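You operate a simulated robot arm through the tools that you are given. There is no shell and no other tool.

Carry out the task below with a simulated robot arm. There is one attempt and no reset: what you move stays moved.

Task
Feed 2 tomatoes from filler W27 into the carton between the fillers.
Fine: slide the carton onto the tray, push the tray in, work the lever, pull the tray out and send the pocket rack back.

It is judged by the outcome, as a careful person would: the job done as asked, and still so three seconds after it is handed in. It fails if anything else is knocked over, pushed out of place, dropped, spilled or broken.

Robot
A 6-joint arm with a two-finger gripper, fixed in place. Base frame: the origin is at the foot of the arm, x ahead of it, y to its left, z up. Units: m, rad, N and s.
With the tool pointing down near the work surface it reaches from about 0.84 to 0.9 m from the base axis. Its first joint turns from -2.897 to 2.897 rad. Payload 2.54 kg.
The tool frame sits at the grasp point between the pads (the TCP): z along the fingers, y along the line on which they close. The tips reach 0.03 m beyond it. The gripper opens to 0.116 m. The gripper's body begins 0.095 m behind the TCP.
Orientation is that of the tool frame in the base frame, as a unit quaternion [w, x, y, z]. With the fingers straight down and closing along the base's y, the tool's x points along the base's -x, its y along +y and its z along -z.

Tools
- The arm moves only by the tool send_rows. Its argument "rows" is a list that holds one entry, the list of rows, each a list of 7 numbers: the shift along the tool's x, y, z in m, then the turn, a rotation vector about the tool's x, y, z in rad, then the opening, from 0 (shut) to 1 (fully open). In form: [[[dx, dy, dz, ax, ay, az, grip], ...]]. A call has 1 to 20 rows; each row is the pose to reach, as a shift and turn from the pose commanded when the call began, along the tool's axes at that moment. Each row takes 0.2 s and may step no farther than 0.05 m and 0.15 rad from the row before; otherwise, or with a gripper value out of range, the whole call is refused. Where a pose cannot be reached the arm comes as near as it can. A force on the tool above 40 N (or 10 N above the force at the start of the call, whichever is more), or a blocked arm, ends the call early, and 0.2 s more pass. Each finger travels about 0.072 m/s and halts on what it meets, pressing with about 29 N; the grip force reading is that of the motor and also rises with nothing between the fingers. The clock runs only during rows and for 0.2 s after the last one: add rows that repeat a pose to give the fingers time. It gives the time, the measured TCP pose, the force on the tool (base axes), the opening and the grip force at its end, in the units of the frame above (readings bear some noise), with the torque about the TCP (base axes, N m) and any sound that the robot's microphone picked up.
- Cameras (640 x 400 px; columns grow to the right, rows downward): "scene" is fixed at [0.0483, 0.5005, 1.5366]; the picture's right is [-0.06, -1.00, 0.00], its down [-0.86, 0.05, -0.51] and it looks along [0.51, -0.03, -0.86] (base axes); focal length 214 px, centre (320, 200). "wrist" rides on the gripper at [0.069, -0.015, -0.122] in the tool frame; the picture's right is [0.22, 0.98, 0.00], its down [-0.83, 0.18, -0.53] and it looks along [-0.52, 0.11, 0.85] (tool axes); focal length 251 px, centre (320, 200). There is no depth. A picture from a camera that has moved, and an enlarged one, comes with that camera's place and axes in the base frame and with its lens.
- snapshot(camera): a new picture of that camera. No time passes.
- enlarge(camera, box): a new picture of the part [left, top, right, bottom] of that camera's present view, enlarged. No time passes.
- close_job(): hands the job in; it is judged then, once.

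Nothing tells you positions but the pictures and the camera data. Unless the task says otherwise, let go and move clear before handing in.

The tools are called by a JSON object that holds its "api" and its "payload". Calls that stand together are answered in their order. send_rows: Moves the arm, as the interface text tells. Its arguments: {"type":"object","properties":{"rows":{"type":"array"}},"required":["rows"]} The other tools are called the same way: snapshot (camera) takes a picture; enlarge (camera, box) takes an enlarged picture of a part of a camera's view; close_job () hands the job in.

At the start:

```text
t: 0.0
tool_pos: [0.2602, 0.3568, 1.3136]
ee_rot: [0.0, 0.0, 1.0, 0.001]
wrist_force: [-0.6, 0.8, 0.6]
torque: [0.02, 0.02, -0.03]
gripper_width: 0.1158
grasp_force: 0.1
```

scene: 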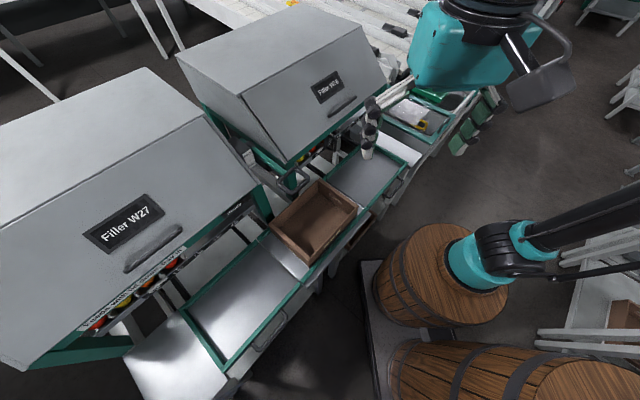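
wrist: 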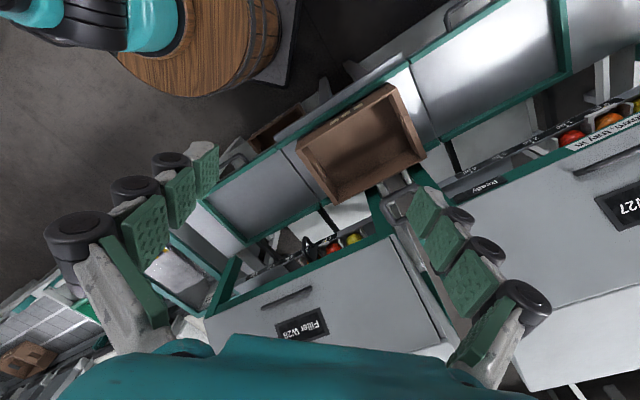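

I see two fillers (W27 on the left, W28 on the right) with a cardboard carton on the bench between them and trays in front of each. I'll look closer before moving.

{"api": "enlarge", "payload": {"camera": "scene", "box": [60, 180, 280, 380]}}

{"api": "enlarge", "payload": {"camera": "scene", "box": [220, 80, 420, 280]}}

{"api": "enlarge", "payload": {"camera": "wrist", "box": [420, 60, 640, 240]}}

{"api": "enlarge", "payload": {"camera": "wrist", "box": [180, 60, 460, 300]}}

```text
2.00 times, centred on (170, 280) of scene
camera zoom: at [0.0483, 0.5005, 1.5366], right [-0.06, -1.0, 0.0], down [-0.86, 0.05, -0.51], along [0.51, -0.03, -0.86], focal length 429 px, centre (620, 40)
```

zoom: 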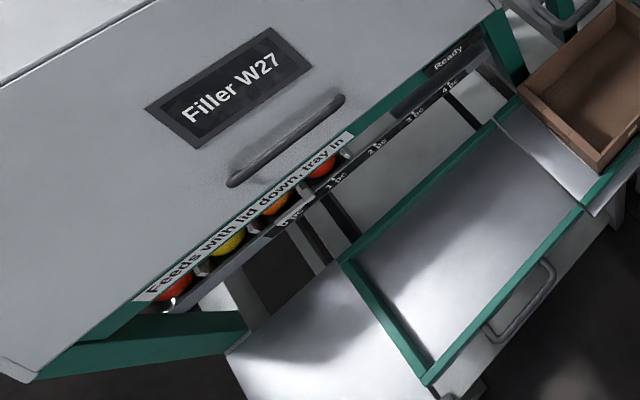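

```text
2.00 times, centred on (320, 180) of scene
camera zoom: at [0.0483, 0.5005, 1.5366], right [-0.06, -1.0, 0.0], down [-0.86, 0.05, -0.51], along [0.51, -0.03, -0.86], focal length 429 px, centre (320, 240)
```

zoom: 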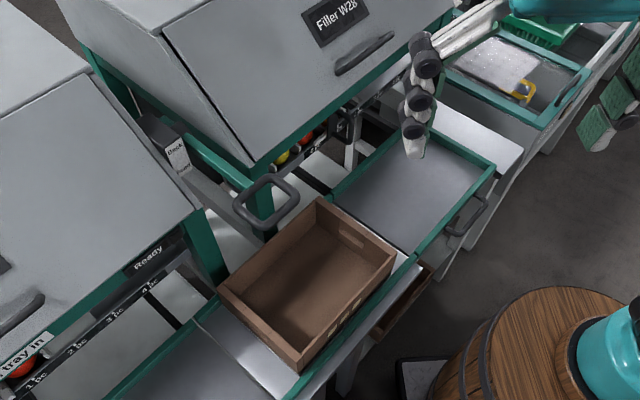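

```text
2.22 times, centred on (530, 150) of wrist
camera zoom: at [0.191, 0.342, 1.437], right [-0.22, 0.98, 0.0], down [0.83, 0.18, 0.53], along [0.52, 0.12, -0.85], focal length 559 px, centre (-147, 311)
```

zoom: 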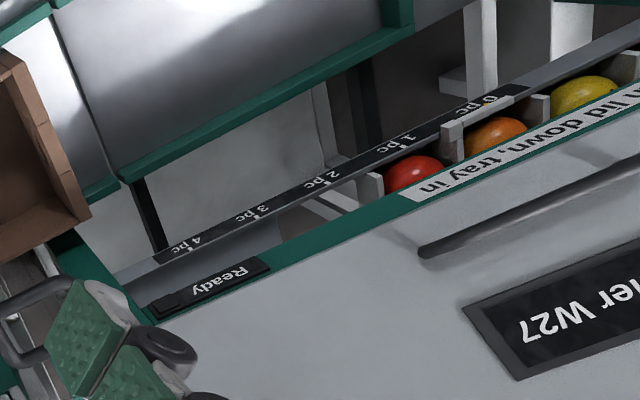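

```text
1.67 times, centred on (320, 180) of wrist
camera zoom: at [0.191, 0.342, 1.437], right [-0.22, 0.98, 0.0], down [0.83, 0.18, 0.53], along [0.52, 0.12, -0.85], focal length 419 px, centre (320, 233)
```

zoom: 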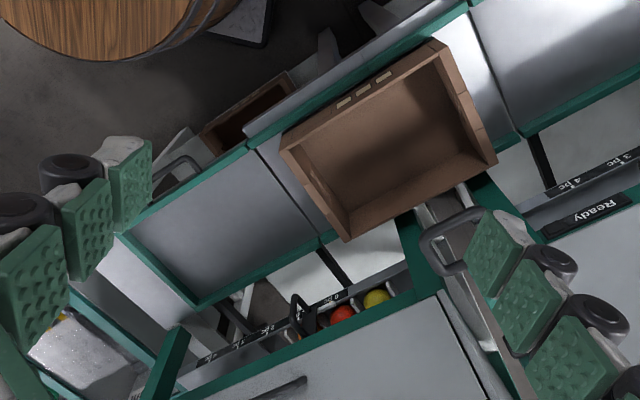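

The stations are turned about 45° to my base. W27's scale is near (0.28, 0.89, 0.85), and the carton rim is at about z 0.79. I'll turn the wrist to face the fillers and get a closer view of W27.

{"api": "send_rows", "payload": {"rows": [[[0.03, 0.03, 0.0, 0, 0, -0.13, 1], [0.06, 0.06, 0.0, 0, 0, -0.26, 1], [0.09, 0.09, 0.02, 0, 0, -0.39, 1], [0.12, 0.12, 0.04, 0, 0, -0.52, 1], [0.15, 0.15, 0.06, 0, 0, -0.65, 1], [0.17, 0.18, 0.08, 0, 0, -0.785, 1], [0.19, 0.21, 0.1, 0, 0, -0.785, 1]]]}}

{"api": "snapshot", "payload": {"camera": "wrist"}}

{"api": "snapshot", "payload": {"camera": "scene"}}

```text
t: 1.6
tool_pos: [0.0681, 0.5686, 1.2175]
ee_rot: [0.0, -0.384, 0.923, 0.001]
wrist_force: [0.8, 0.2, -0.2]
torque: [0.04, 0.05, -0.02]
gripper_width: 0.1161
grasp_force: 0.0
```

```text
taken
camera wrist: at [0.0305, 0.5087, 1.34], right [-0.84, 0.54, 0.0], down [0.45, 0.71, 0.53], along [0.29, 0.45, -0.85], focal length 251 px, centre (320, 200)
```

wrist: 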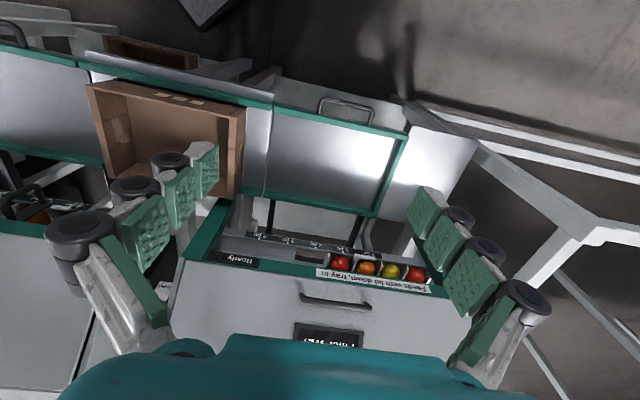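

```text
taken
```

scene: 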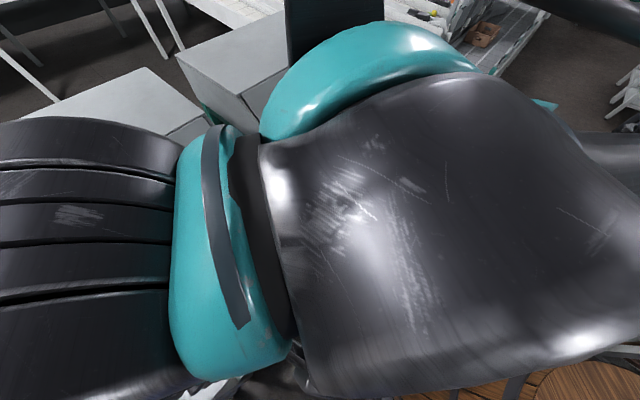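

The arm now blocks the scene camera, but the wrist camera shows W27 with the tray, scale and pockets. I'll enlarge it.

{"api": "enlarge", "payload": {"camera": "wrist", "box": [200, 180, 460, 340]}}

{"api": "enlarge", "payload": {"camera": "wrist", "box": [230, 210, 330, 280]}}

{"api": "enlarge", "payload": {"camera": "wrist", "box": [80, 60, 280, 200]}}

{"api": "enlarge", "payload": {"camera": "wrist", "box": [220, 80, 480, 240]}}

```text
2.46 times, centred on (330, 260) of wrist
camera zoom: at [0.0305, 0.5087, 1.34], right [-0.84, 0.54, 0.0], down [0.45, 0.71, 0.53], along [0.29, 0.45, -0.85], focal length 619 px, centre (295, 52)
```

zoom: 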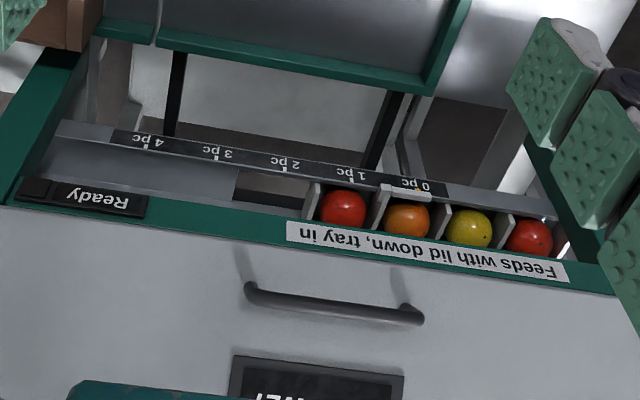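

```text
5.71 times, centred on (280, 245) of wrist
camera zoom: at [0.0305, 0.5087, 1.34], right [-0.84, 0.54, 0.0], down [0.45, 0.71, 0.53], along [0.29, 0.45, -0.85], focal length 1437 px, centre (549, -57)
```

zoom: 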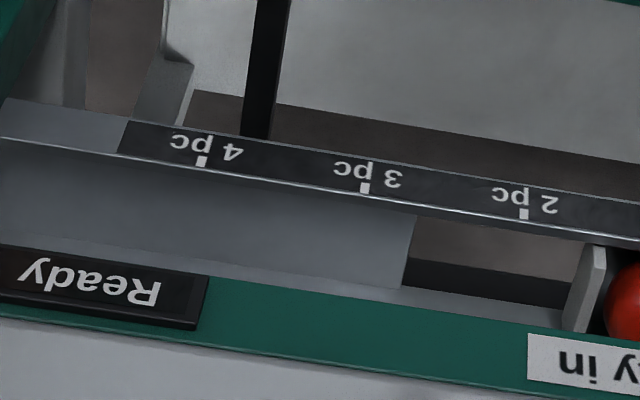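

```text
2.86 times, centred on (180, 130) of wrist
camera zoom: at [0.0305, 0.5087, 1.34], right [-0.84, 0.54, 0.0], down [0.45, 0.71, 0.53], along [0.29, 0.45, -0.85], focal length 718 px, centre (720, 400)
```

zoom: 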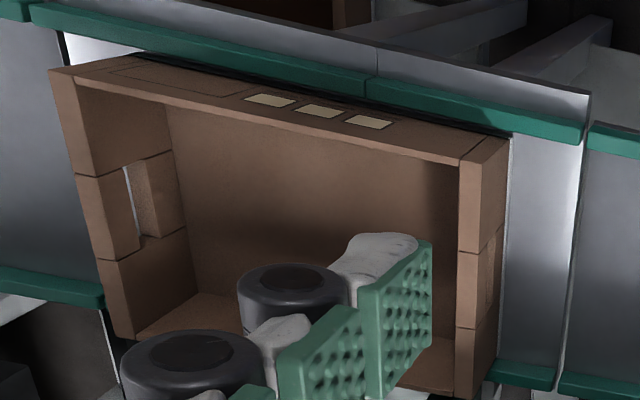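

```text
2.46 times, centred on (350, 160) of wrist
camera zoom: at [0.0305, 0.5087, 1.34], right [-0.84, 0.54, 0.0], down [0.45, 0.71, 0.53], along [0.29, 0.45, -0.85], focal length 619 px, centre (246, 298)
```

zoom: 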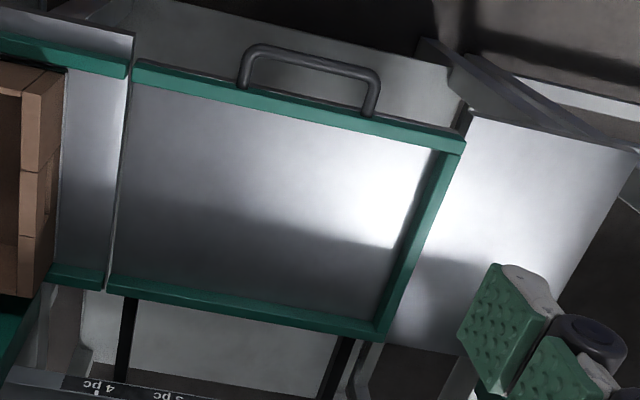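

The rack has four pockets, with its pointer at "0 pc" and a drop opening beyond the first pocket. Next I'll move sideways to see the lever between the fillers.

{"api": "send_rows", "payload": {"rows": [[[0.01, -0.05, -0.02, 0, 0, 0, 1], [0.02, -0.095, -0.04, 0, 0, 0, 1], [0.03, -0.14, -0.06, 0, 0, 0, 1], [0.04, -0.185, -0.08, 0, 0, 0, 1], [0.05, -0.23, -0.08, 0, 0, 0, 1], [0.05, -0.25, -0.08, 0, 0, 0, 1]]]}}

{"api": "snapshot", "payload": {"camera": "wrist"}}

{"api": "snapshot", "payload": {"camera": "scene"}}

```text
refused: row 1 steps farther than a row can; nothing moved
```

```text
taken
camera wrist: at [0.0305, 0.5087, 1.34], right [-0.84, 0.54, 0.0], down [0.45, 0.71, 0.53], along [0.29, 0.45, -0.85], focal length 251 px, centre (320, 200)
```

wrist: 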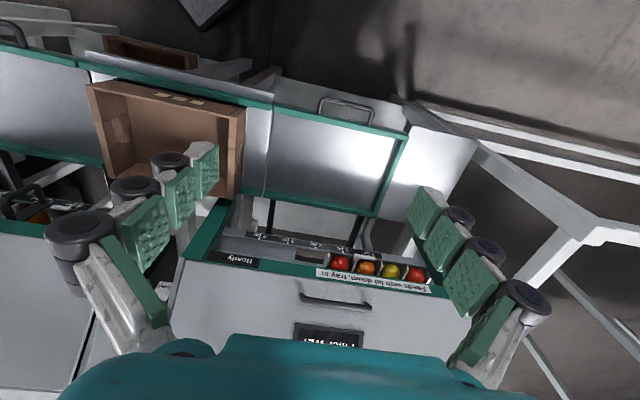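

```text
taken
```

scene: 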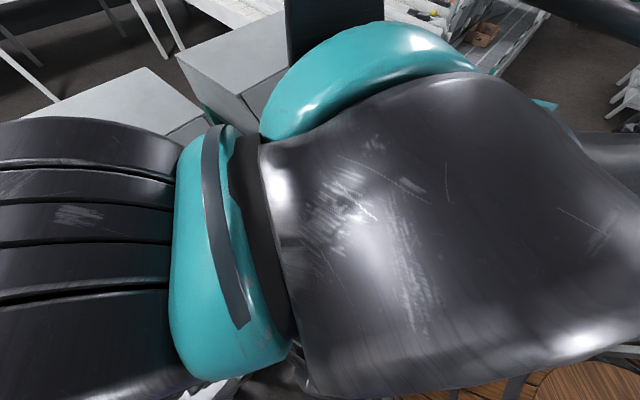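

Nothing moved because the steps were too long. I'll repeat the sideways move in smaller steps to see the lever.

{"api": "send_rows", "payload": {"rows": [[[0.008, -0.04, -0.015, 0, 0, 0, 1], [0.016, -0.08, -0.03, 0, 0, 0, 1], [0.024, -0.12, -0.045, 0, 0, 0, 1], [0.032, -0.16, -0.06, 0, 0, 0, 1], [0.04, -0.2, -0.075, 0, 0, 0, 1], [0.05, -0.24, -0.08, 0, 0, 0, 1]]]}}

{"api": "snapshot", "payload": {"camera": "wrist"}}

{"api": "snapshot", "payload": {"camera": "scene"}}

```text
t: 3.0
tool_pos: [0.2056, 0.3581, 1.2935]
ee_rot: [0.0, -0.383, 0.924, 0.0]
wrist_force: [-0.2, -0.2, -0.5]
torque: [-0.07, -0.01, 0.0]
gripper_width: 0.1157
grasp_force: 0.1
```

```text
taken
camera wrist: at [0.1663, 0.2995, 1.4167], right [-0.84, 0.54, 0.0], down [0.46, 0.71, 0.53], along [0.29, 0.45, -0.85], focal length 251 px, centre (320, 200)
```

wrist: 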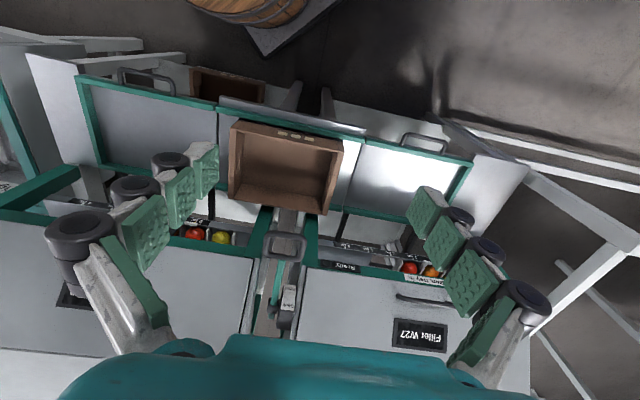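

```text
taken
```

scene: 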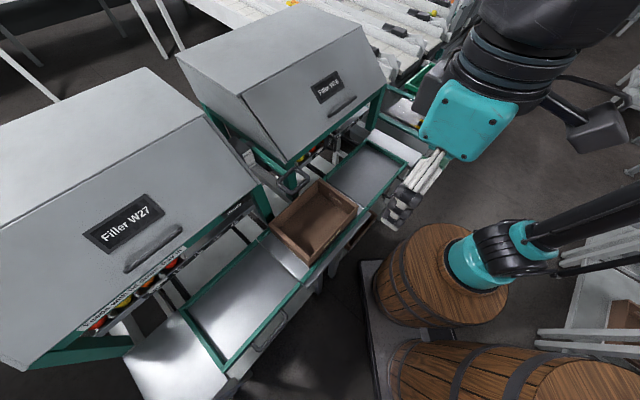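

{"api": "enlarge", "payload": {"camera": "wrist", "box": [220, 200, 360, 340]}}

{"api": "enlarge", "payload": {"camera": "wrist", "box": [200, 80, 420, 220]}}

{"api": "enlarge", "payload": {"camera": "scene", "box": [220, 90, 380, 250]}}

```text
2.86 times, centred on (290, 270) of wrist
camera zoom: at [0.1663, 0.2995, 1.4167], right [-0.84, 0.54, 0.0], down [0.46, 0.71, 0.53], along [0.29, 0.45, -0.85], focal length 718 px, centre (406, 0)
```

zoom: 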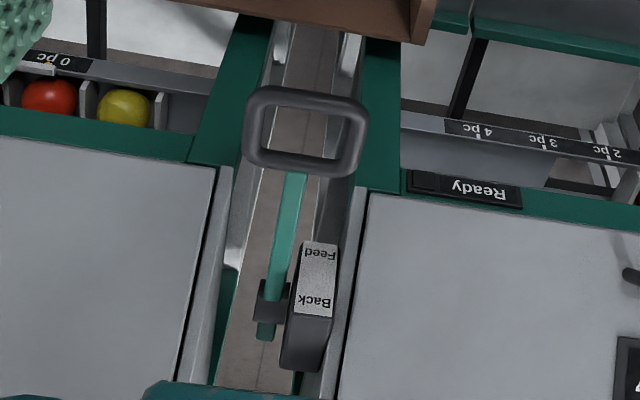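

```text
2.86 times, centred on (310, 150) of wrist
camera zoom: at [0.1663, 0.2995, 1.4167], right [-0.84, 0.54, 0.0], down [0.46, 0.71, 0.53], along [0.29, 0.45, -0.85], focal length 718 px, centre (349, 343)
```

zoom: 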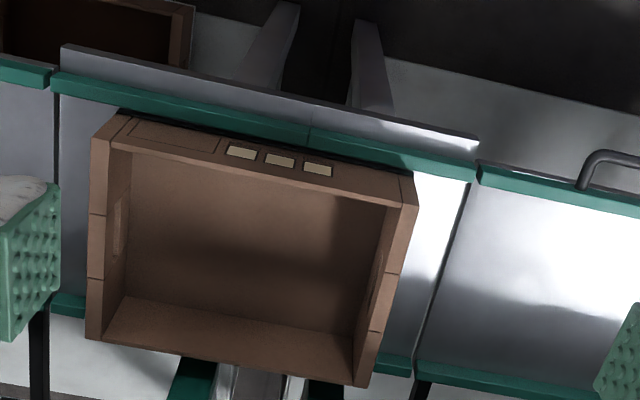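

```text
2.50 times, centred on (300, 170) of scene
camera zoom: at [0.0483, 0.5005, 1.5366], right [-0.06, -1.0, 0.0], down [-0.86, 0.05, -0.51], along [0.51, -0.03, -0.86], focal length 536 px, centre (370, 275)
```

zoom: 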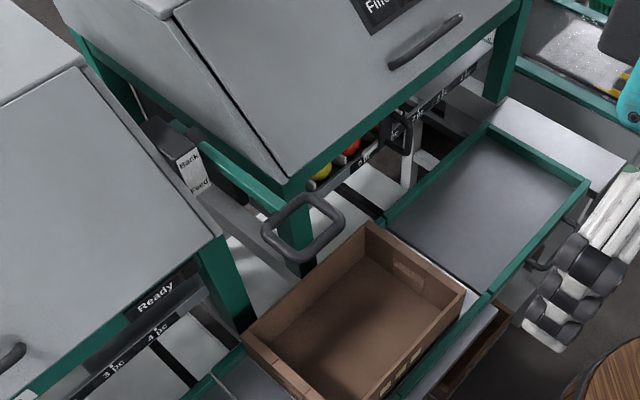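

The lever is a teal bar with a loop handle between the fillers, at about (0.42, 0.56, 1.02). It has a "Feed" (front) and "Back" (rear) label plate. I'll go lower in front of it to see how it moves and to test the reach.

{"api": "send_rows", "payload": {"rows": [[[0.0, 0, 0.04, 0, 0, 0, 1], [0.0, 0, 0.08, 0, 0, 0, 1], [0.0, 0, 0.12, 0, 0, 0, 1], [0.0, 0, 0.16, 0, 0, 0, 1], [0.0, 0, 0.2, 0, 0, 0, 1]]]}}

{"api": "snapshot", "payload": {"camera": "wrist"}}

{"api": "snapshot", "payload": {"camera": "scene"}}

{"api": "enlarge", "payload": {"camera": "wrist", "box": [220, 200, 400, 360]}}

```text
t: 4.2
tool_pos: [0.2038, 0.3644, 1.0926]
ee_rot: [0.0, -0.383, 0.924, 0.001]
wrist_force: [-0.2, 0.3, 0.7]
torque: [0.03, 0.0, 0.01]
gripper_width: 0.1158
grasp_force: 0.1
```

```text
taken
camera wrist: at [0.165, 0.3041, 1.215], right [-0.84, 0.54, 0.0], down [0.46, 0.71, 0.53], along [0.29, 0.45, -0.85], focal length 251 px, centre (320, 200)
```

wrist: 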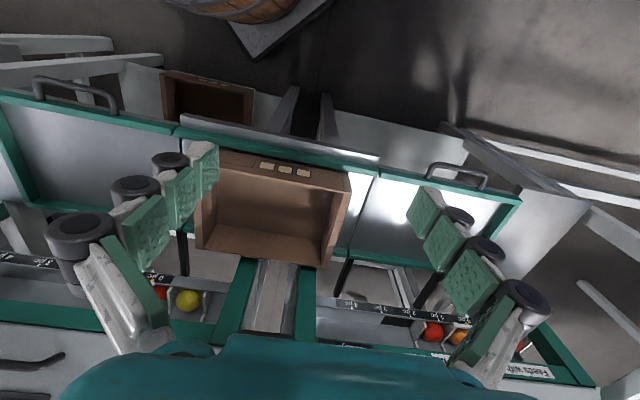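

```text
taken
```

scene: 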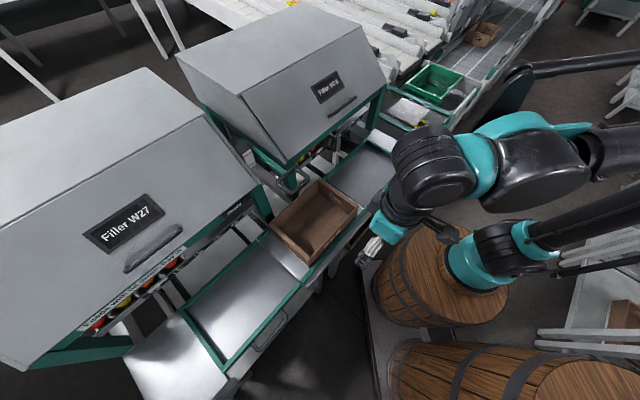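

```text
2.50 times, centred on (310, 280) of wrist
camera zoom: at [0.165, 0.3041, 1.215], right [-0.84, 0.54, 0.0], down [0.46, 0.71, 0.53], along [0.29, 0.45, -0.85], focal length 629 px, centre (345, 0)
```

zoom: 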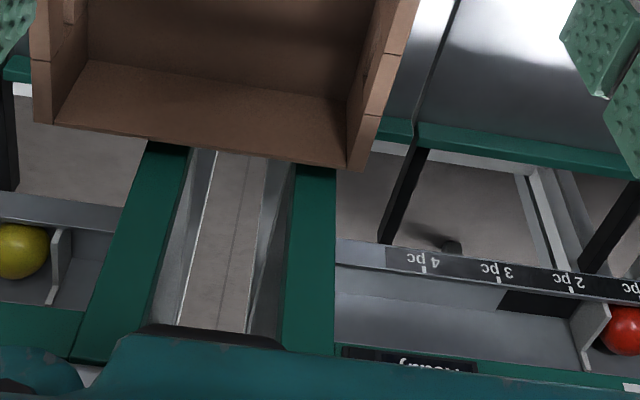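

The reach is fine here. I'll tilt the tool up to look horizontally at the lever.

{"api": "send_rows", "payload": {"rows": [[[0.0, 0, -0.01, 0, -0.14, 0, 1], [0.0, 0, -0.02, 0, -0.28, 0, 1], [0.0, 0, -0.03, 0, -0.42, 0, 1], [0.0, 0, -0.04, 0, -0.56, 0, 1], [0.0, 0, -0.05, 0, -0.7, 0, 1]]]}}

{"api": "snapshot", "payload": {"camera": "wrist"}}

{"api": "enlarge", "payload": {"camera": "wrist", "box": [200, 180, 440, 340]}}

{"api": "snapshot", "payload": {"camera": "scene"}}

```text
t: 5.4
tool_pos: [0.2051, 0.3626, 1.1457]
ee_rot: [0.318, -0.358, 0.868, 0.132]
wrist_force: [0.2, -0.9, 0.0]
torque: [-0.02, -0.01, -0.02]
gripper_width: 0.1162
grasp_force: 0.1
```

```text
taken
camera wrist: at [0.1227, 0.2591, 1.1934], right [-0.81, 0.57, -0.14], down [0.07, 0.33, 0.94], along [0.59, 0.75, -0.31], focal length 251 px, centre (320, 200)
```

wrist: 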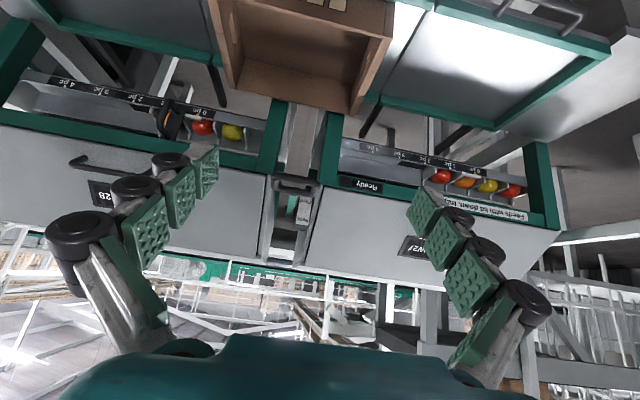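

```text
2.50 times, centred on (320, 260) of wrist
camera zoom: at [0.1227, 0.2591, 1.1934], right [-0.81, 0.57, -0.14], down [0.07, 0.33, 0.94], along [0.59, 0.75, -0.31], focal length 629 px, centre (320, 50)
```

zoom: 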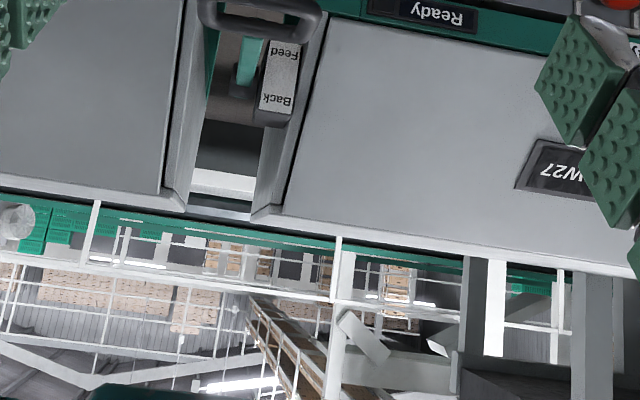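

```text
taken
```

scene: 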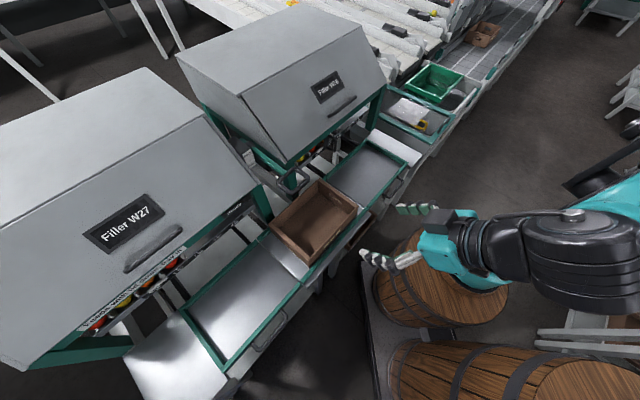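

{"api": "enlarge", "payload": {"camera": "wrist", "box": [250, 160, 350, 250]}}

{"api": "enlarge", "payload": {"camera": "wrist", "box": [120, 70, 280, 170]}}

{"api": "enlarge", "payload": {"camera": "wrist", "box": [320, 100, 560, 240]}}

{"api": "enlarge", "payload": {"camera": "scene", "box": [230, 120, 350, 220]}}

```text
4.44 times, centred on (300, 205) of wrist
camera zoom: at [0.1227, 0.2591, 1.1934], right [-0.81, 0.57, -0.14], down [0.07, 0.33, 0.94], along [0.59, 0.75, -0.31], focal length 1118 px, centre (409, 178)
```

zoom: 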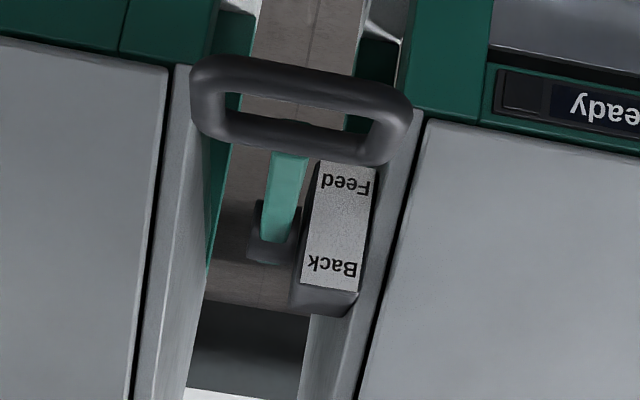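

```text
4.00 times, centred on (200, 120) of wrist
camera zoom: at [0.1227, 0.2591, 1.1934], right [-0.81, 0.57, -0.14], down [0.07, 0.33, 0.94], along [0.59, 0.75, -0.31], focal length 1006 px, centre (800, 520)
```

zoom: 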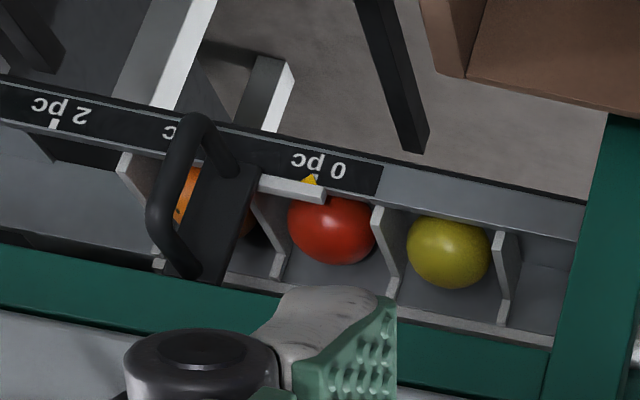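

```text
2.67 times, centred on (440, 170) of wrist
camera zoom: at [0.1227, 0.2591, 1.1934], right [-0.81, 0.57, -0.14], down [0.07, 0.33, 0.94], along [0.59, 0.75, -0.31], focal length 670 px, centre (0, 280)
```

zoom: 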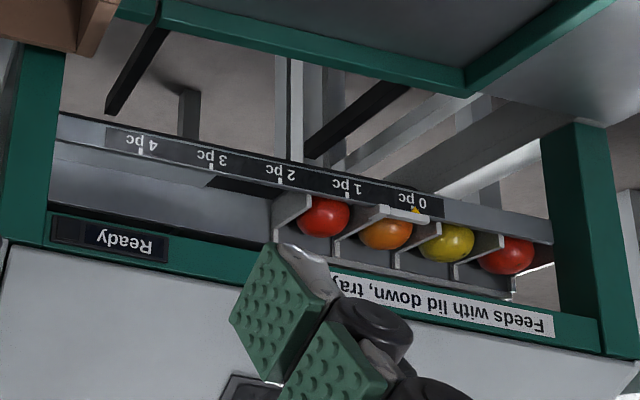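

```text
4.00 times, centred on (290, 170) of scene
camera zoom: at [0.0483, 0.5005, 1.5366], right [-0.06, -1.0, 0.0], down [-0.86, 0.05, -0.51], along [0.51, -0.03, -0.86], focal length 858 px, centre (440, 320)
```

zoom: 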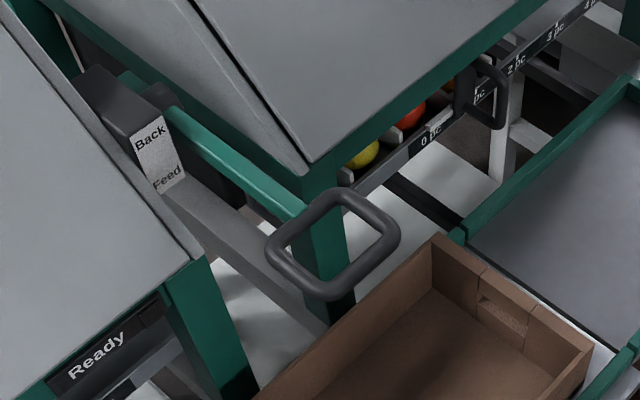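

W27's lever pivots up for "Back" and down for "Feed", and its loop is near (0.416, 0.556, 1.036). The carton sits in a guided channel, so I'll hook it from inside and slide it along to W27's tray. I'm bringing closed fingers, tilted forward, in over the carton and below the lever.

{"api": "send_rows", "payload": {"rows": [[[0.017, 0.008, 0.035, 0, 0, 0, 0], [0.034, 0.016, 0.07, 0, 0, 0, 0], [0.05, 0.024, 0.106, 0, 0, 0, 0], [0.067, 0.032, 0.142, 0, 0, 0, 0], [0.084, 0.04, 0.177, 0, 0, 0, 0], [0.067, 0.04, 0.216, 0, 0, 0, 0], [0.05, 0.04, 0.255, 0, 0, 0, 0], [0.034, 0.04, 0.294, 0, 0, 0, 0], [0.017, 0.04, 0.333, 0, 0, 0, 0], [0.0, 0.04, 0.3726, 0, 0, 0, 0]]]}}

{"api": "snapshot", "payload": {"camera": "wrist"}}

{"api": "snapshot", "payload": {"camera": "scene"}}

```text
t: 7.6
tool_pos: [0.3465, 0.5626, 0.8592]
ee_rot: [0.318, -0.36, 0.867, 0.133]
wrist_force: [-0.3, -0.9, 0.3]
torque: [0.01, -0.03, 0.01]
gripper_width: 0.0
grasp_force: 28.9
```

```text
taken
camera wrist: at [0.2648, 0.4588, 0.9078], right [-0.81, 0.57, -0.14], down [0.07, 0.33, 0.94], along [0.59, 0.75, -0.31], focal length 251 px, centre (320, 200)
```

wrist: 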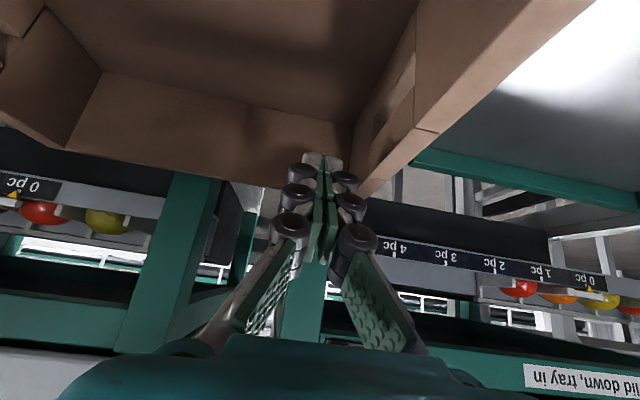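

```text
taken
```

scene: 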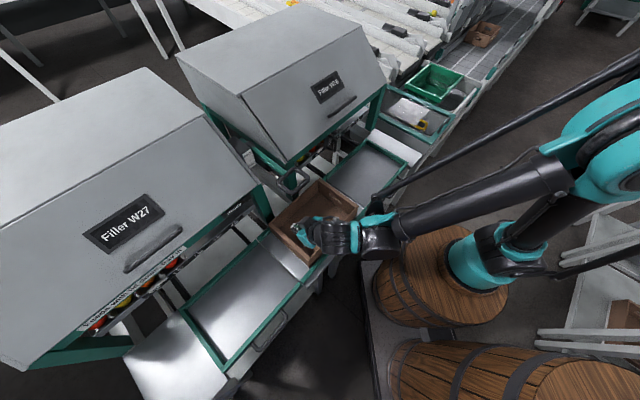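

The fingers are just above the carton's interior near the W27-side wall. I'll lower them in.

{"api": "send_rows", "payload": {"rows": [[[0.019, 0.0, 0.023, 0, 0, 0, 0], [0.039, 0.0, 0.046, 0, 0, 0, 0], [0.061, 0.0, 0.073, 0, 0, 0, 0]]]}}

{"api": "snapshot", "payload": {"camera": "wrist"}}

{"api": "enlarge", "payload": {"camera": "scene", "box": [220, 150, 420, 300]}}

```text
t: 8.4
tool_pos: [0.3443, 0.5625, 0.7728]
ee_rot: [0.323, -0.361, 0.864, 0.134]
wrist_force: [-6.5, -9.5, 38.9]
torque: [0.0, -0.06, 0.03]
gripper_width: 0.0056
grasp_force: 28.8
stopped in row 3: the force on the tool passed its limit at 98 N (the readings are from after the stop); the commanded pose is now the measured one
```

```text
taken
camera wrist: at [0.2624, 0.4581, 0.8205], right [-0.81, 0.57, -0.14], down [0.06, 0.32, 0.94], along [0.59, 0.75, -0.3], focal length 251 px, centre (320, 200)
```

wrist: 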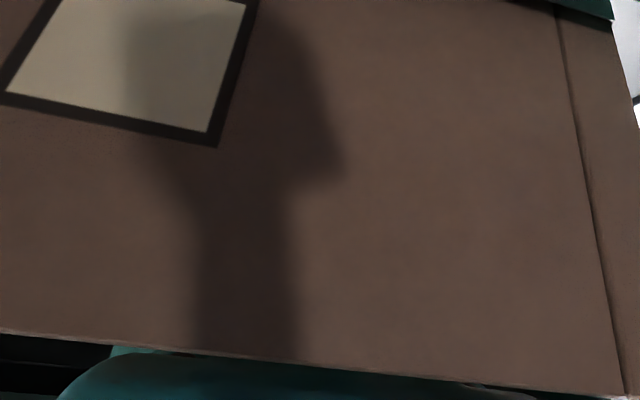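

```text
2.67 times, centred on (320, 225) of scene
camera zoom: at [0.0483, 0.5005, 1.5366], right [-0.06, -1.0, 0.0], down [-0.86, 0.05, -0.51], along [0.51, -0.03, -0.86], focal length 572 px, centre (320, 133)
```

zoom: 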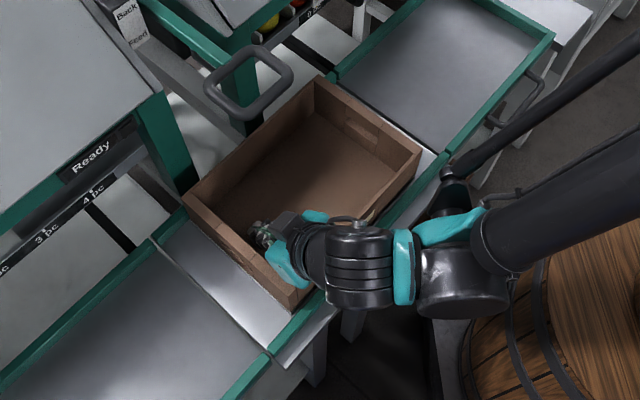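

The fingertips touched the carton floor at z≈0.743, and the rim is actually at about 0.83. I'll lift slightly and start sliding the carton toward W27.

{"api": "send_rows", "payload": {"rows": [[[-0.008, 0.0, -0.0095, 0, 0, 0, 0], [-0.008, 0.02, -0.0095, 0, 0, 0, 0], [-0.008, 0.035, -0.0095, 0, 0, 0, 0], [-0.008, 0.05, -0.0095, 0, 0, 0, 0], [-0.008, 0.07, -0.0095, 0, 0, 0, 0], [-0.008, 0.09, -0.0095, 0, 0, 0, 0], [-0.008, 0.11, -0.0095, 0, 0, 0, 0], [-0.008, 0.13, -0.0095, 0, 0, 0, 0]]]}}

{"api": "snapshot", "payload": {"camera": "scene"}}

{"api": "enlarge", "payload": {"camera": "scene", "box": [150, 180, 390, 350]}}

{"api": "snapshot", "payload": {"camera": "wrist"}}

```text
t: 10.2
tool_pos: [0.2543, 0.655, 0.7839]
ee_rot: [0.321, -0.36, 0.866, 0.133]
wrist_force: [0.0, 0.1, -0.8]
torque: [0.03, -0.01, -0.02]
gripper_width: 0.0
grasp_force: 28.6
```

```text
taken
```

scene: 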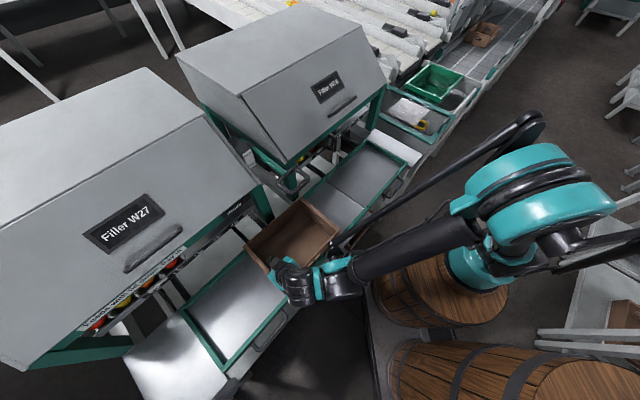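

```text
2.35 times, centred on (270, 265) of scene
camera zoom: at [0.0483, 0.5005, 1.5366], right [-0.06, -1.0, 0.0], down [-0.86, 0.05, -0.51], along [0.51, -0.03, -0.86], focal length 505 px, centre (438, 47)
```

zoom: 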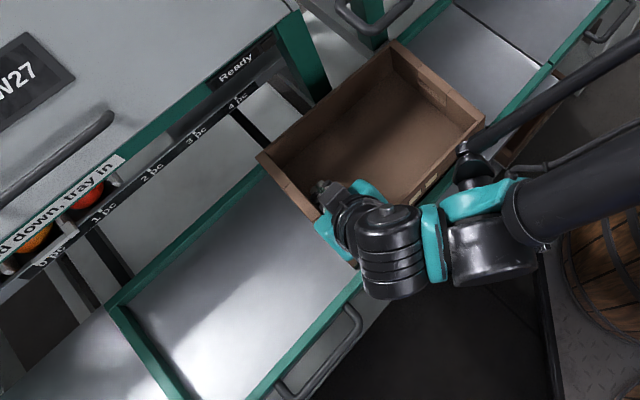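

```text
taken
camera wrist: at [0.1719, 0.5511, 0.8321], right [-0.81, 0.57, -0.14], down [0.07, 0.32, 0.94], along [0.59, 0.75, -0.3], focal length 251 px, centre (320, 200)
```

wrist: 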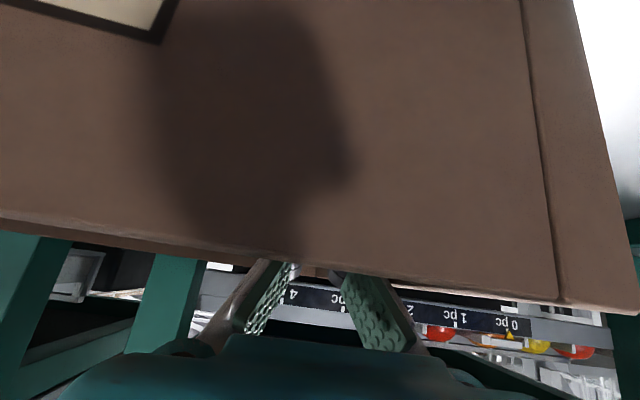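

The carton slides well along the guides. I'll continue toward the tray, then check before the last bit.

{"api": "send_rows", "payload": {"rows": [[[0, 0.02, 0, 0, 0, 0, 0], [0, 0.04, 0, 0, 0, 0, 0], [0, 0.06, 0, 0, 0, 0, 0], [0, 0.08, 0, 0, 0, 0, 0], [0, 0.1, 0, 0, 0, 0, 0], [0, 0.12, 0, 0, 0, 0, 0], [0, 0.14, 0, 0, 0, 0, 0], [0, 0.16, 0, 0, 0, 0, 0], [0, 0.18, 0, 0, 0, 0, 0], [0, 0.2, 0, 0, 0, 0, 0]]]}}

{"api": "enlarge", "payload": {"camera": "scene", "box": [110, 220, 350, 390]}}

{"api": "snapshot", "payload": {"camera": "wrist"}}

```text
t: 12.4
tool_pos: [0.112, 0.7962, 0.7836]
ee_rot: [0.321, -0.361, 0.865, 0.134]
wrist_force: [-0.5, 0.2, 0.0]
torque: [0.03, 0.03, -0.02]
gripper_width: 0.0
grasp_force: 28.6
```

```text
2.35 times, centred on (230, 305) of scene
camera zoom: at [0.0483, 0.5005, 1.5366], right [-0.06, -1.0, 0.0], down [-0.86, 0.05, -0.51], along [0.51, -0.03, -0.86], focal length 505 px, centre (532, -47)
```

zoom: 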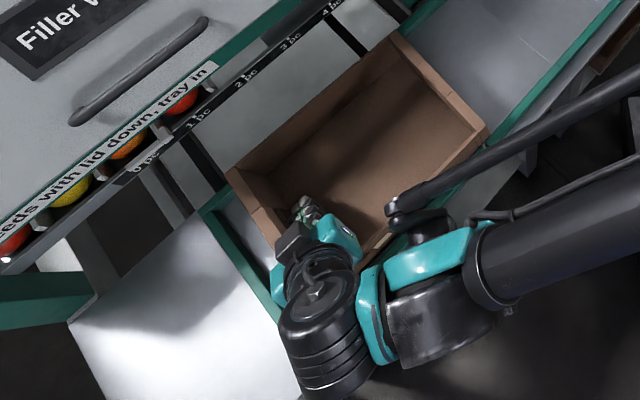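

```text
taken
camera wrist: at [0.0295, 0.6923, 0.8319], right [-0.81, 0.57, -0.14], down [0.07, 0.32, 0.94], along [0.59, 0.75, -0.3], focal length 251 px, centre (320, 200)
```

wrist: 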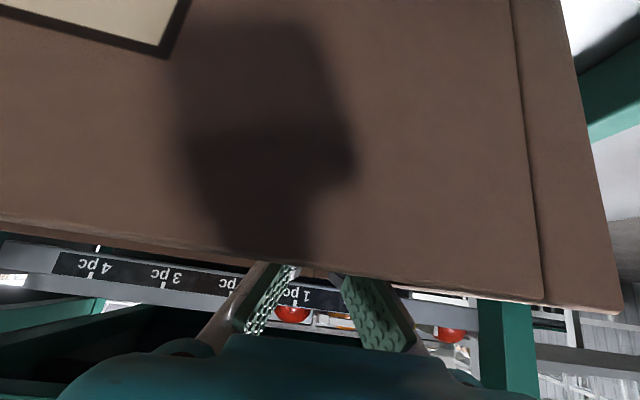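

The carton's far end is about 0.055 m from the tray's end rail and needs at least 0.02 m more to be fully on the tray. I'll move it 0.036 m.

{"api": "send_rows", "payload": {"rows": [[[0, 0.012, 0, 0, 0, 0, 0], [0, 0.024, 0, 0, 0, 0, 0], [0, 0.036, 0, 0, 0, 0, 0]]]}}

{"api": "enlarge", "payload": {"camera": "scene", "box": [110, 220, 350, 390]}}

```text
t: 13.2
tool_pos: [0.0869, 0.8203, 0.7837]
ee_rot: [0.32, -0.36, 0.866, 0.134]
wrist_force: [-1.1, 0.6, 0.8]
torque: [-0.02, 0.0, -0.03]
gripper_width: 0.0001
grasp_force: 28.6
```

```text
2.35 times, centred on (230, 305) of scene
camera zoom: at [0.0483, 0.5005, 1.5366], right [-0.06, -1.0, 0.0], down [-0.86, 0.05, -0.51], along [0.51, -0.03, -0.86], focal length 505 px, centre (532, -47)
```

zoom: 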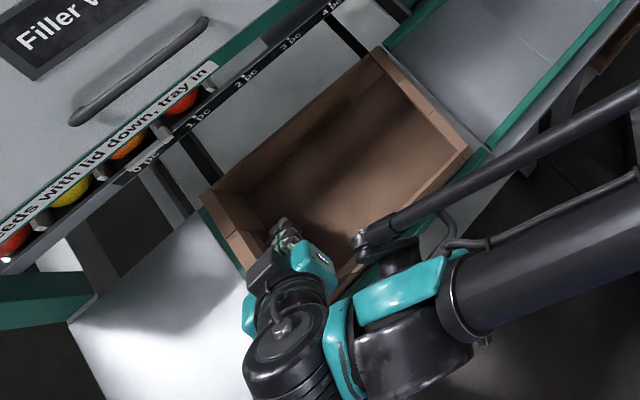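

The carton is fully on W27's tray. I'll lift the fingers out and back off to look at the tray handle.

{"api": "send_rows", "payload": {"rows": [[[0, -0.02, 0, 0, 0, 0, 0], [-0.021, -0.02, -0.026, 0, 0, 0, 0], [-0.043, -0.02, -0.051, 0, 0, 0, 0], [-0.0644, -0.02, -0.0765, 0, 0, 0, 0.3], [-0.053, -0.01, -0.118, 0, 0, 0, 0.6], [-0.04, 0, -0.16, 0, 0, 0, 1], [-0.02, 0, -0.2, 0, 0, 0, 1], [0, 0, -0.24, 0, 0, 0, 1], [0.024, 0, -0.282, 0, 0, 0, 1]]]}}

{"api": "snapshot", "payload": {"camera": "scene"}}

{"api": "snapshot", "payload": {"camera": "wrist"}}

```text
t: 15.2
tool_pos: [-0.0541, 0.6753, 0.9776]
ee_rot: [0.321, -0.361, 0.866, 0.133]
wrist_force: [-0.1, 0.6, -1.3]
torque: [-0.03, 0.03, 0.03]
gripper_width: 0.116
grasp_force: 0.0
```

```text
taken
```

scene: 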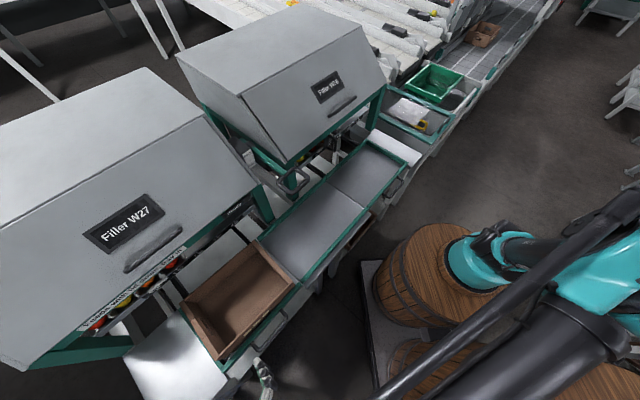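

```text
taken
camera wrist: at [-0.1361, 0.5708, 1.0261], right [-0.81, 0.57, -0.14], down [0.07, 0.33, 0.94], along [0.59, 0.75, -0.3], focal length 251 px, centre (320, 200)
```

wrist: 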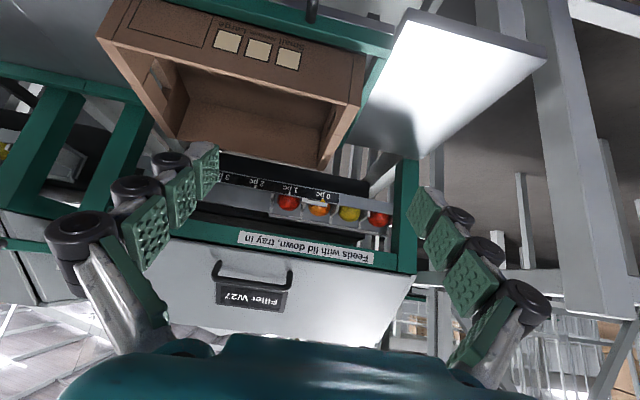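

{"api": "enlarge", "payload": {"camera": "scene", "box": [160, 220, 320, 380]}}

{"api": "enlarge", "payload": {"camera": "wrist", "box": [200, 0, 420, 100]}}

```text
2.50 times, centred on (240, 300) of scene
camera zoom: at [0.0483, 0.5005, 1.5366], right [-0.06, -1.0, 0.0], down [-0.86, 0.05, -0.51], along [0.51, -0.03, -0.86], focal length 536 px, centre (520, -50)
```

zoom: 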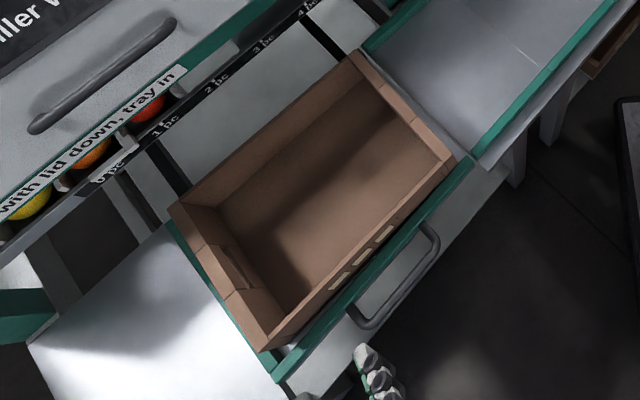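

```text
2.91 times, centred on (310, 50) of wrist
camera zoom: at [-0.1361, 0.5708, 1.0261], right [-0.81, 0.57, -0.14], down [0.07, 0.33, 0.94], along [0.59, 0.75, -0.3], focal length 731 px, centre (349, 636)
```

zoom: 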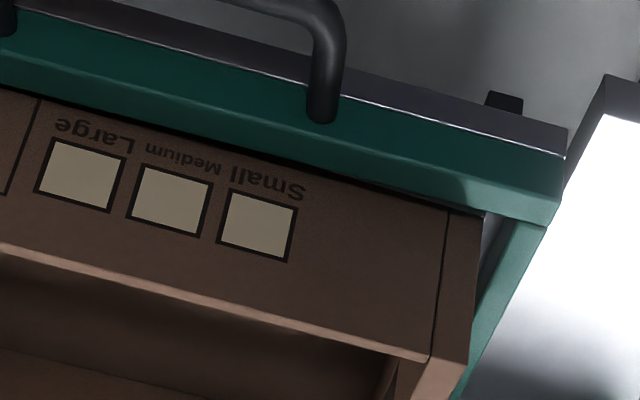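

I'll reorient the tool to straight down and get a close view of the tray handle.

{"api": "send_rows", "payload": {"rows": [[[0.012, -0.02, -0.01, 0, 0.14, 0, 1], [0.024, -0.04, -0.02, 0, 0.28, 0, 1], [0.036, -0.06, -0.03, 0, 0.42, 0, 1], [0.048, -0.08, -0.04, 0, 0.56, 0, 1], [0.061, -0.095, -0.0515, 0, 0.7, 0, 1]]]}}

{"api": "snapshot", "payload": {"camera": "wrist"}}

{"api": "enlarge", "payload": {"camera": "wrist", "box": [220, 20, 440, 160]}}

{"api": "snapshot", "payload": {"camera": "scene"}}

```text
t: 16.4
tool_pos: [-0.0449, 0.5531, 0.9793]
ee_rot: [0.003, -0.384, 0.923, 0.002]
wrist_force: [0.5, -1.0, -0.3]
torque: [-0.02, -0.01, -0.03]
gripper_width: 0.1158
grasp_force: 0.0
```

```text
taken
camera wrist: at [-0.0838, 0.4926, 1.101], right [-0.84, 0.54, 0.0], down [0.45, 0.71, 0.54], along [0.29, 0.46, -0.84], focal length 251 px, centre (320, 200)
```

wrist: 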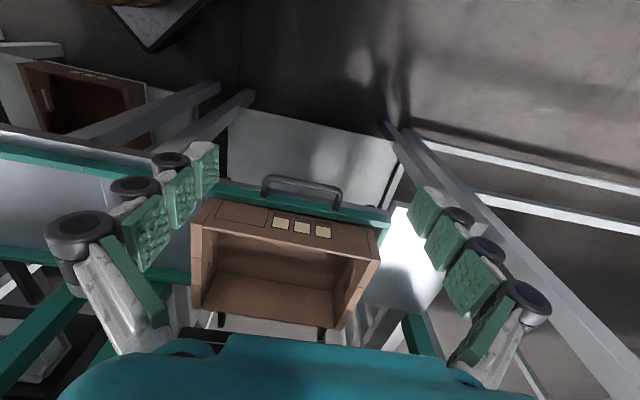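

```text
2.86 times, centred on (330, 90) of wrist
camera zoom: at [-0.0838, 0.4926, 1.101], right [-0.84, 0.54, 0.0], down [0.45, 0.71, 0.54], along [0.29, 0.46, -0.84], focal length 718 px, centre (291, 514)
```

zoom: 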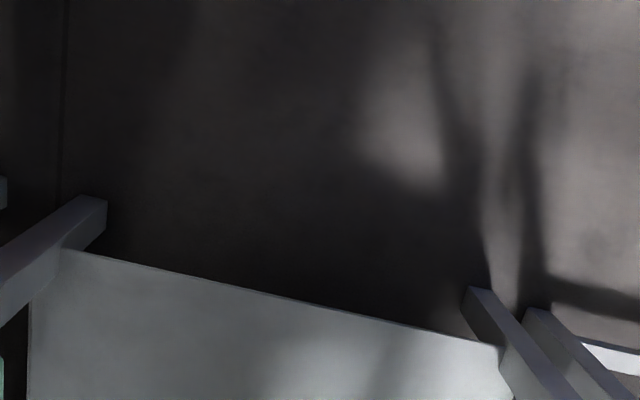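

```text
taken
```

scene: 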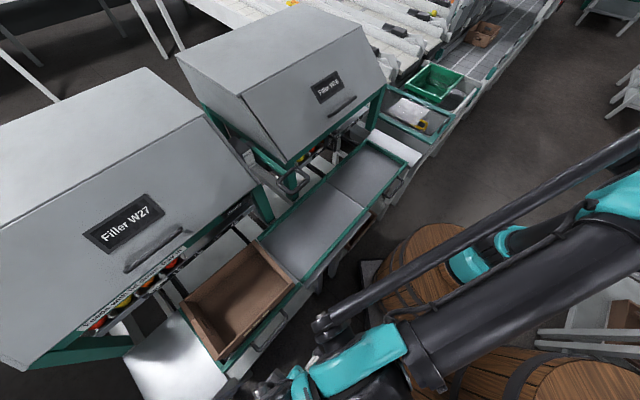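

{"api": "enlarge", "payload": {"camera": "wrist", "box": [200, 160, 400, 290]}}

{"api": "enlarge", "payload": {"camera": "scene", "box": [200, 260, 320, 380]}}

```text
3.08 times, centred on (300, 225) of wrist
camera zoom: at [-0.0838, 0.4926, 1.101], right [-0.84, 0.54, 0.0], down [0.45, 0.71, 0.54], along [0.29, 0.46, -0.84], focal length 774 px, centre (382, 123)
```

zoom: 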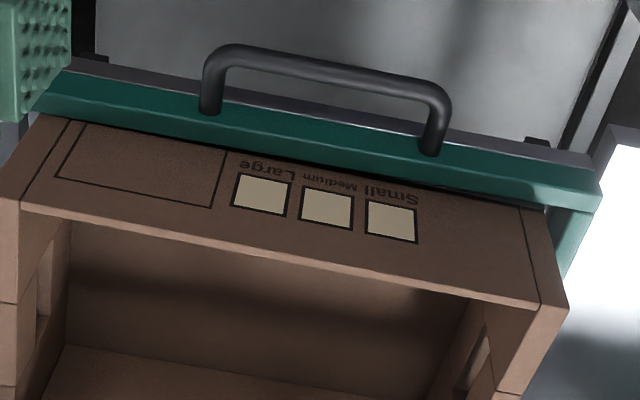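

```text
3.33 times, centred on (260, 320) of scene
camera zoom: at [0.0483, 0.5005, 1.5366], right [-0.06, -1.0, 0.0], down [-0.86, 0.05, -0.51], along [0.51, -0.03, -0.86], focal length 715 px, centre (520, -200)
```

zoom: 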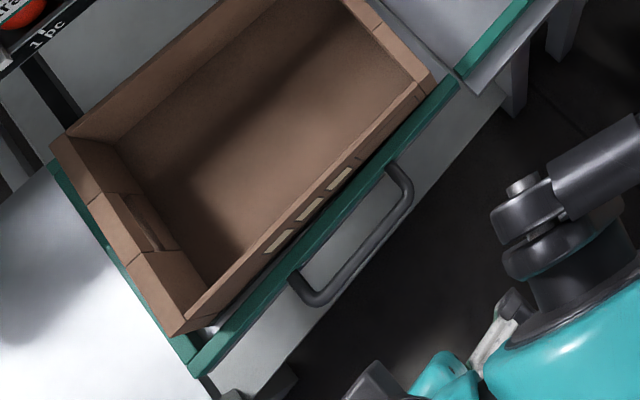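

The tray handle is a U-bar on the front rail, with its outer bar near n=0.488, d=-0.425, z≈0.73 in station coordinates. I'll turn the gripper 90° so the fingers close along the push direction.

{"api": "send_rows", "payload": {"rows": [[[0, 0, 0, 0, 0, -0.143, 1], [0, 0, 0, 0, 0, -0.286, 1], [0, 0, 0, 0, 0, -0.429, 1], [0, 0, 0, 0, 0, -0.571, 1], [0, 0, 0, 0, 0, -0.714, 1], [0, 0, 0, 0, 0, -0.857, 1], [0, 0, 0, 0, 0, -1.0, 1], [0, 0, 0, 0, 0, -1.143, 1], [0, 0, 0, 0, 0, -1.286, 1], [0, 0, 0, 0, 0, -1.428, 1], [0, 0, 0, 0, 0, -1.571, 1]]]}}

{"api": "snapshot", "payload": {"camera": "wrist"}}

{"api": "snapshot", "payload": {"camera": "scene"}}

```text
t: 18.8
tool_pos: [-0.0471, 0.5542, 0.9804]
ee_rot: [-0.005, 0.925, -0.38, 0.002]
wrist_force: [0.7, 0.1, 0.0]
torque: [0.0, 0.01, 0.0]
gripper_width: 0.1159
grasp_force: 0.0
```

```text
taken
camera wrist: at [0.0123, 0.5154, 1.1029], right [-0.53, -0.85, -0.01], down [-0.72, 0.45, 0.53], along [-0.44, 0.29, -0.85], focal length 251 px, centre (320, 200)
```

wrist: 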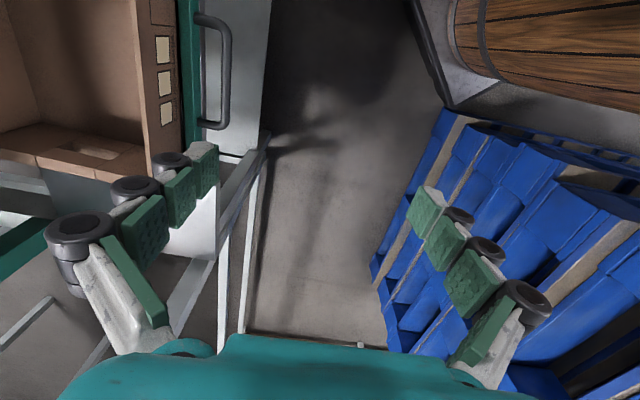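

```text
taken
```

scene: 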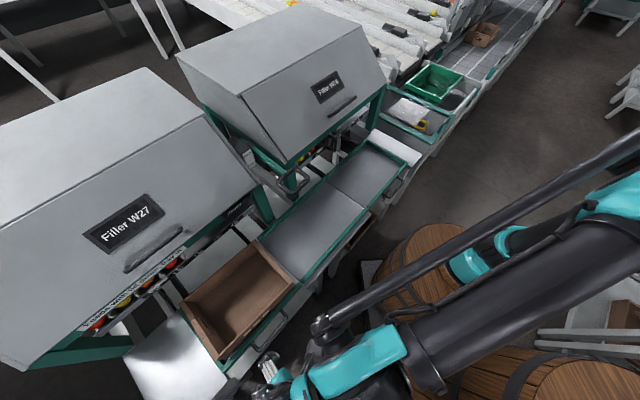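

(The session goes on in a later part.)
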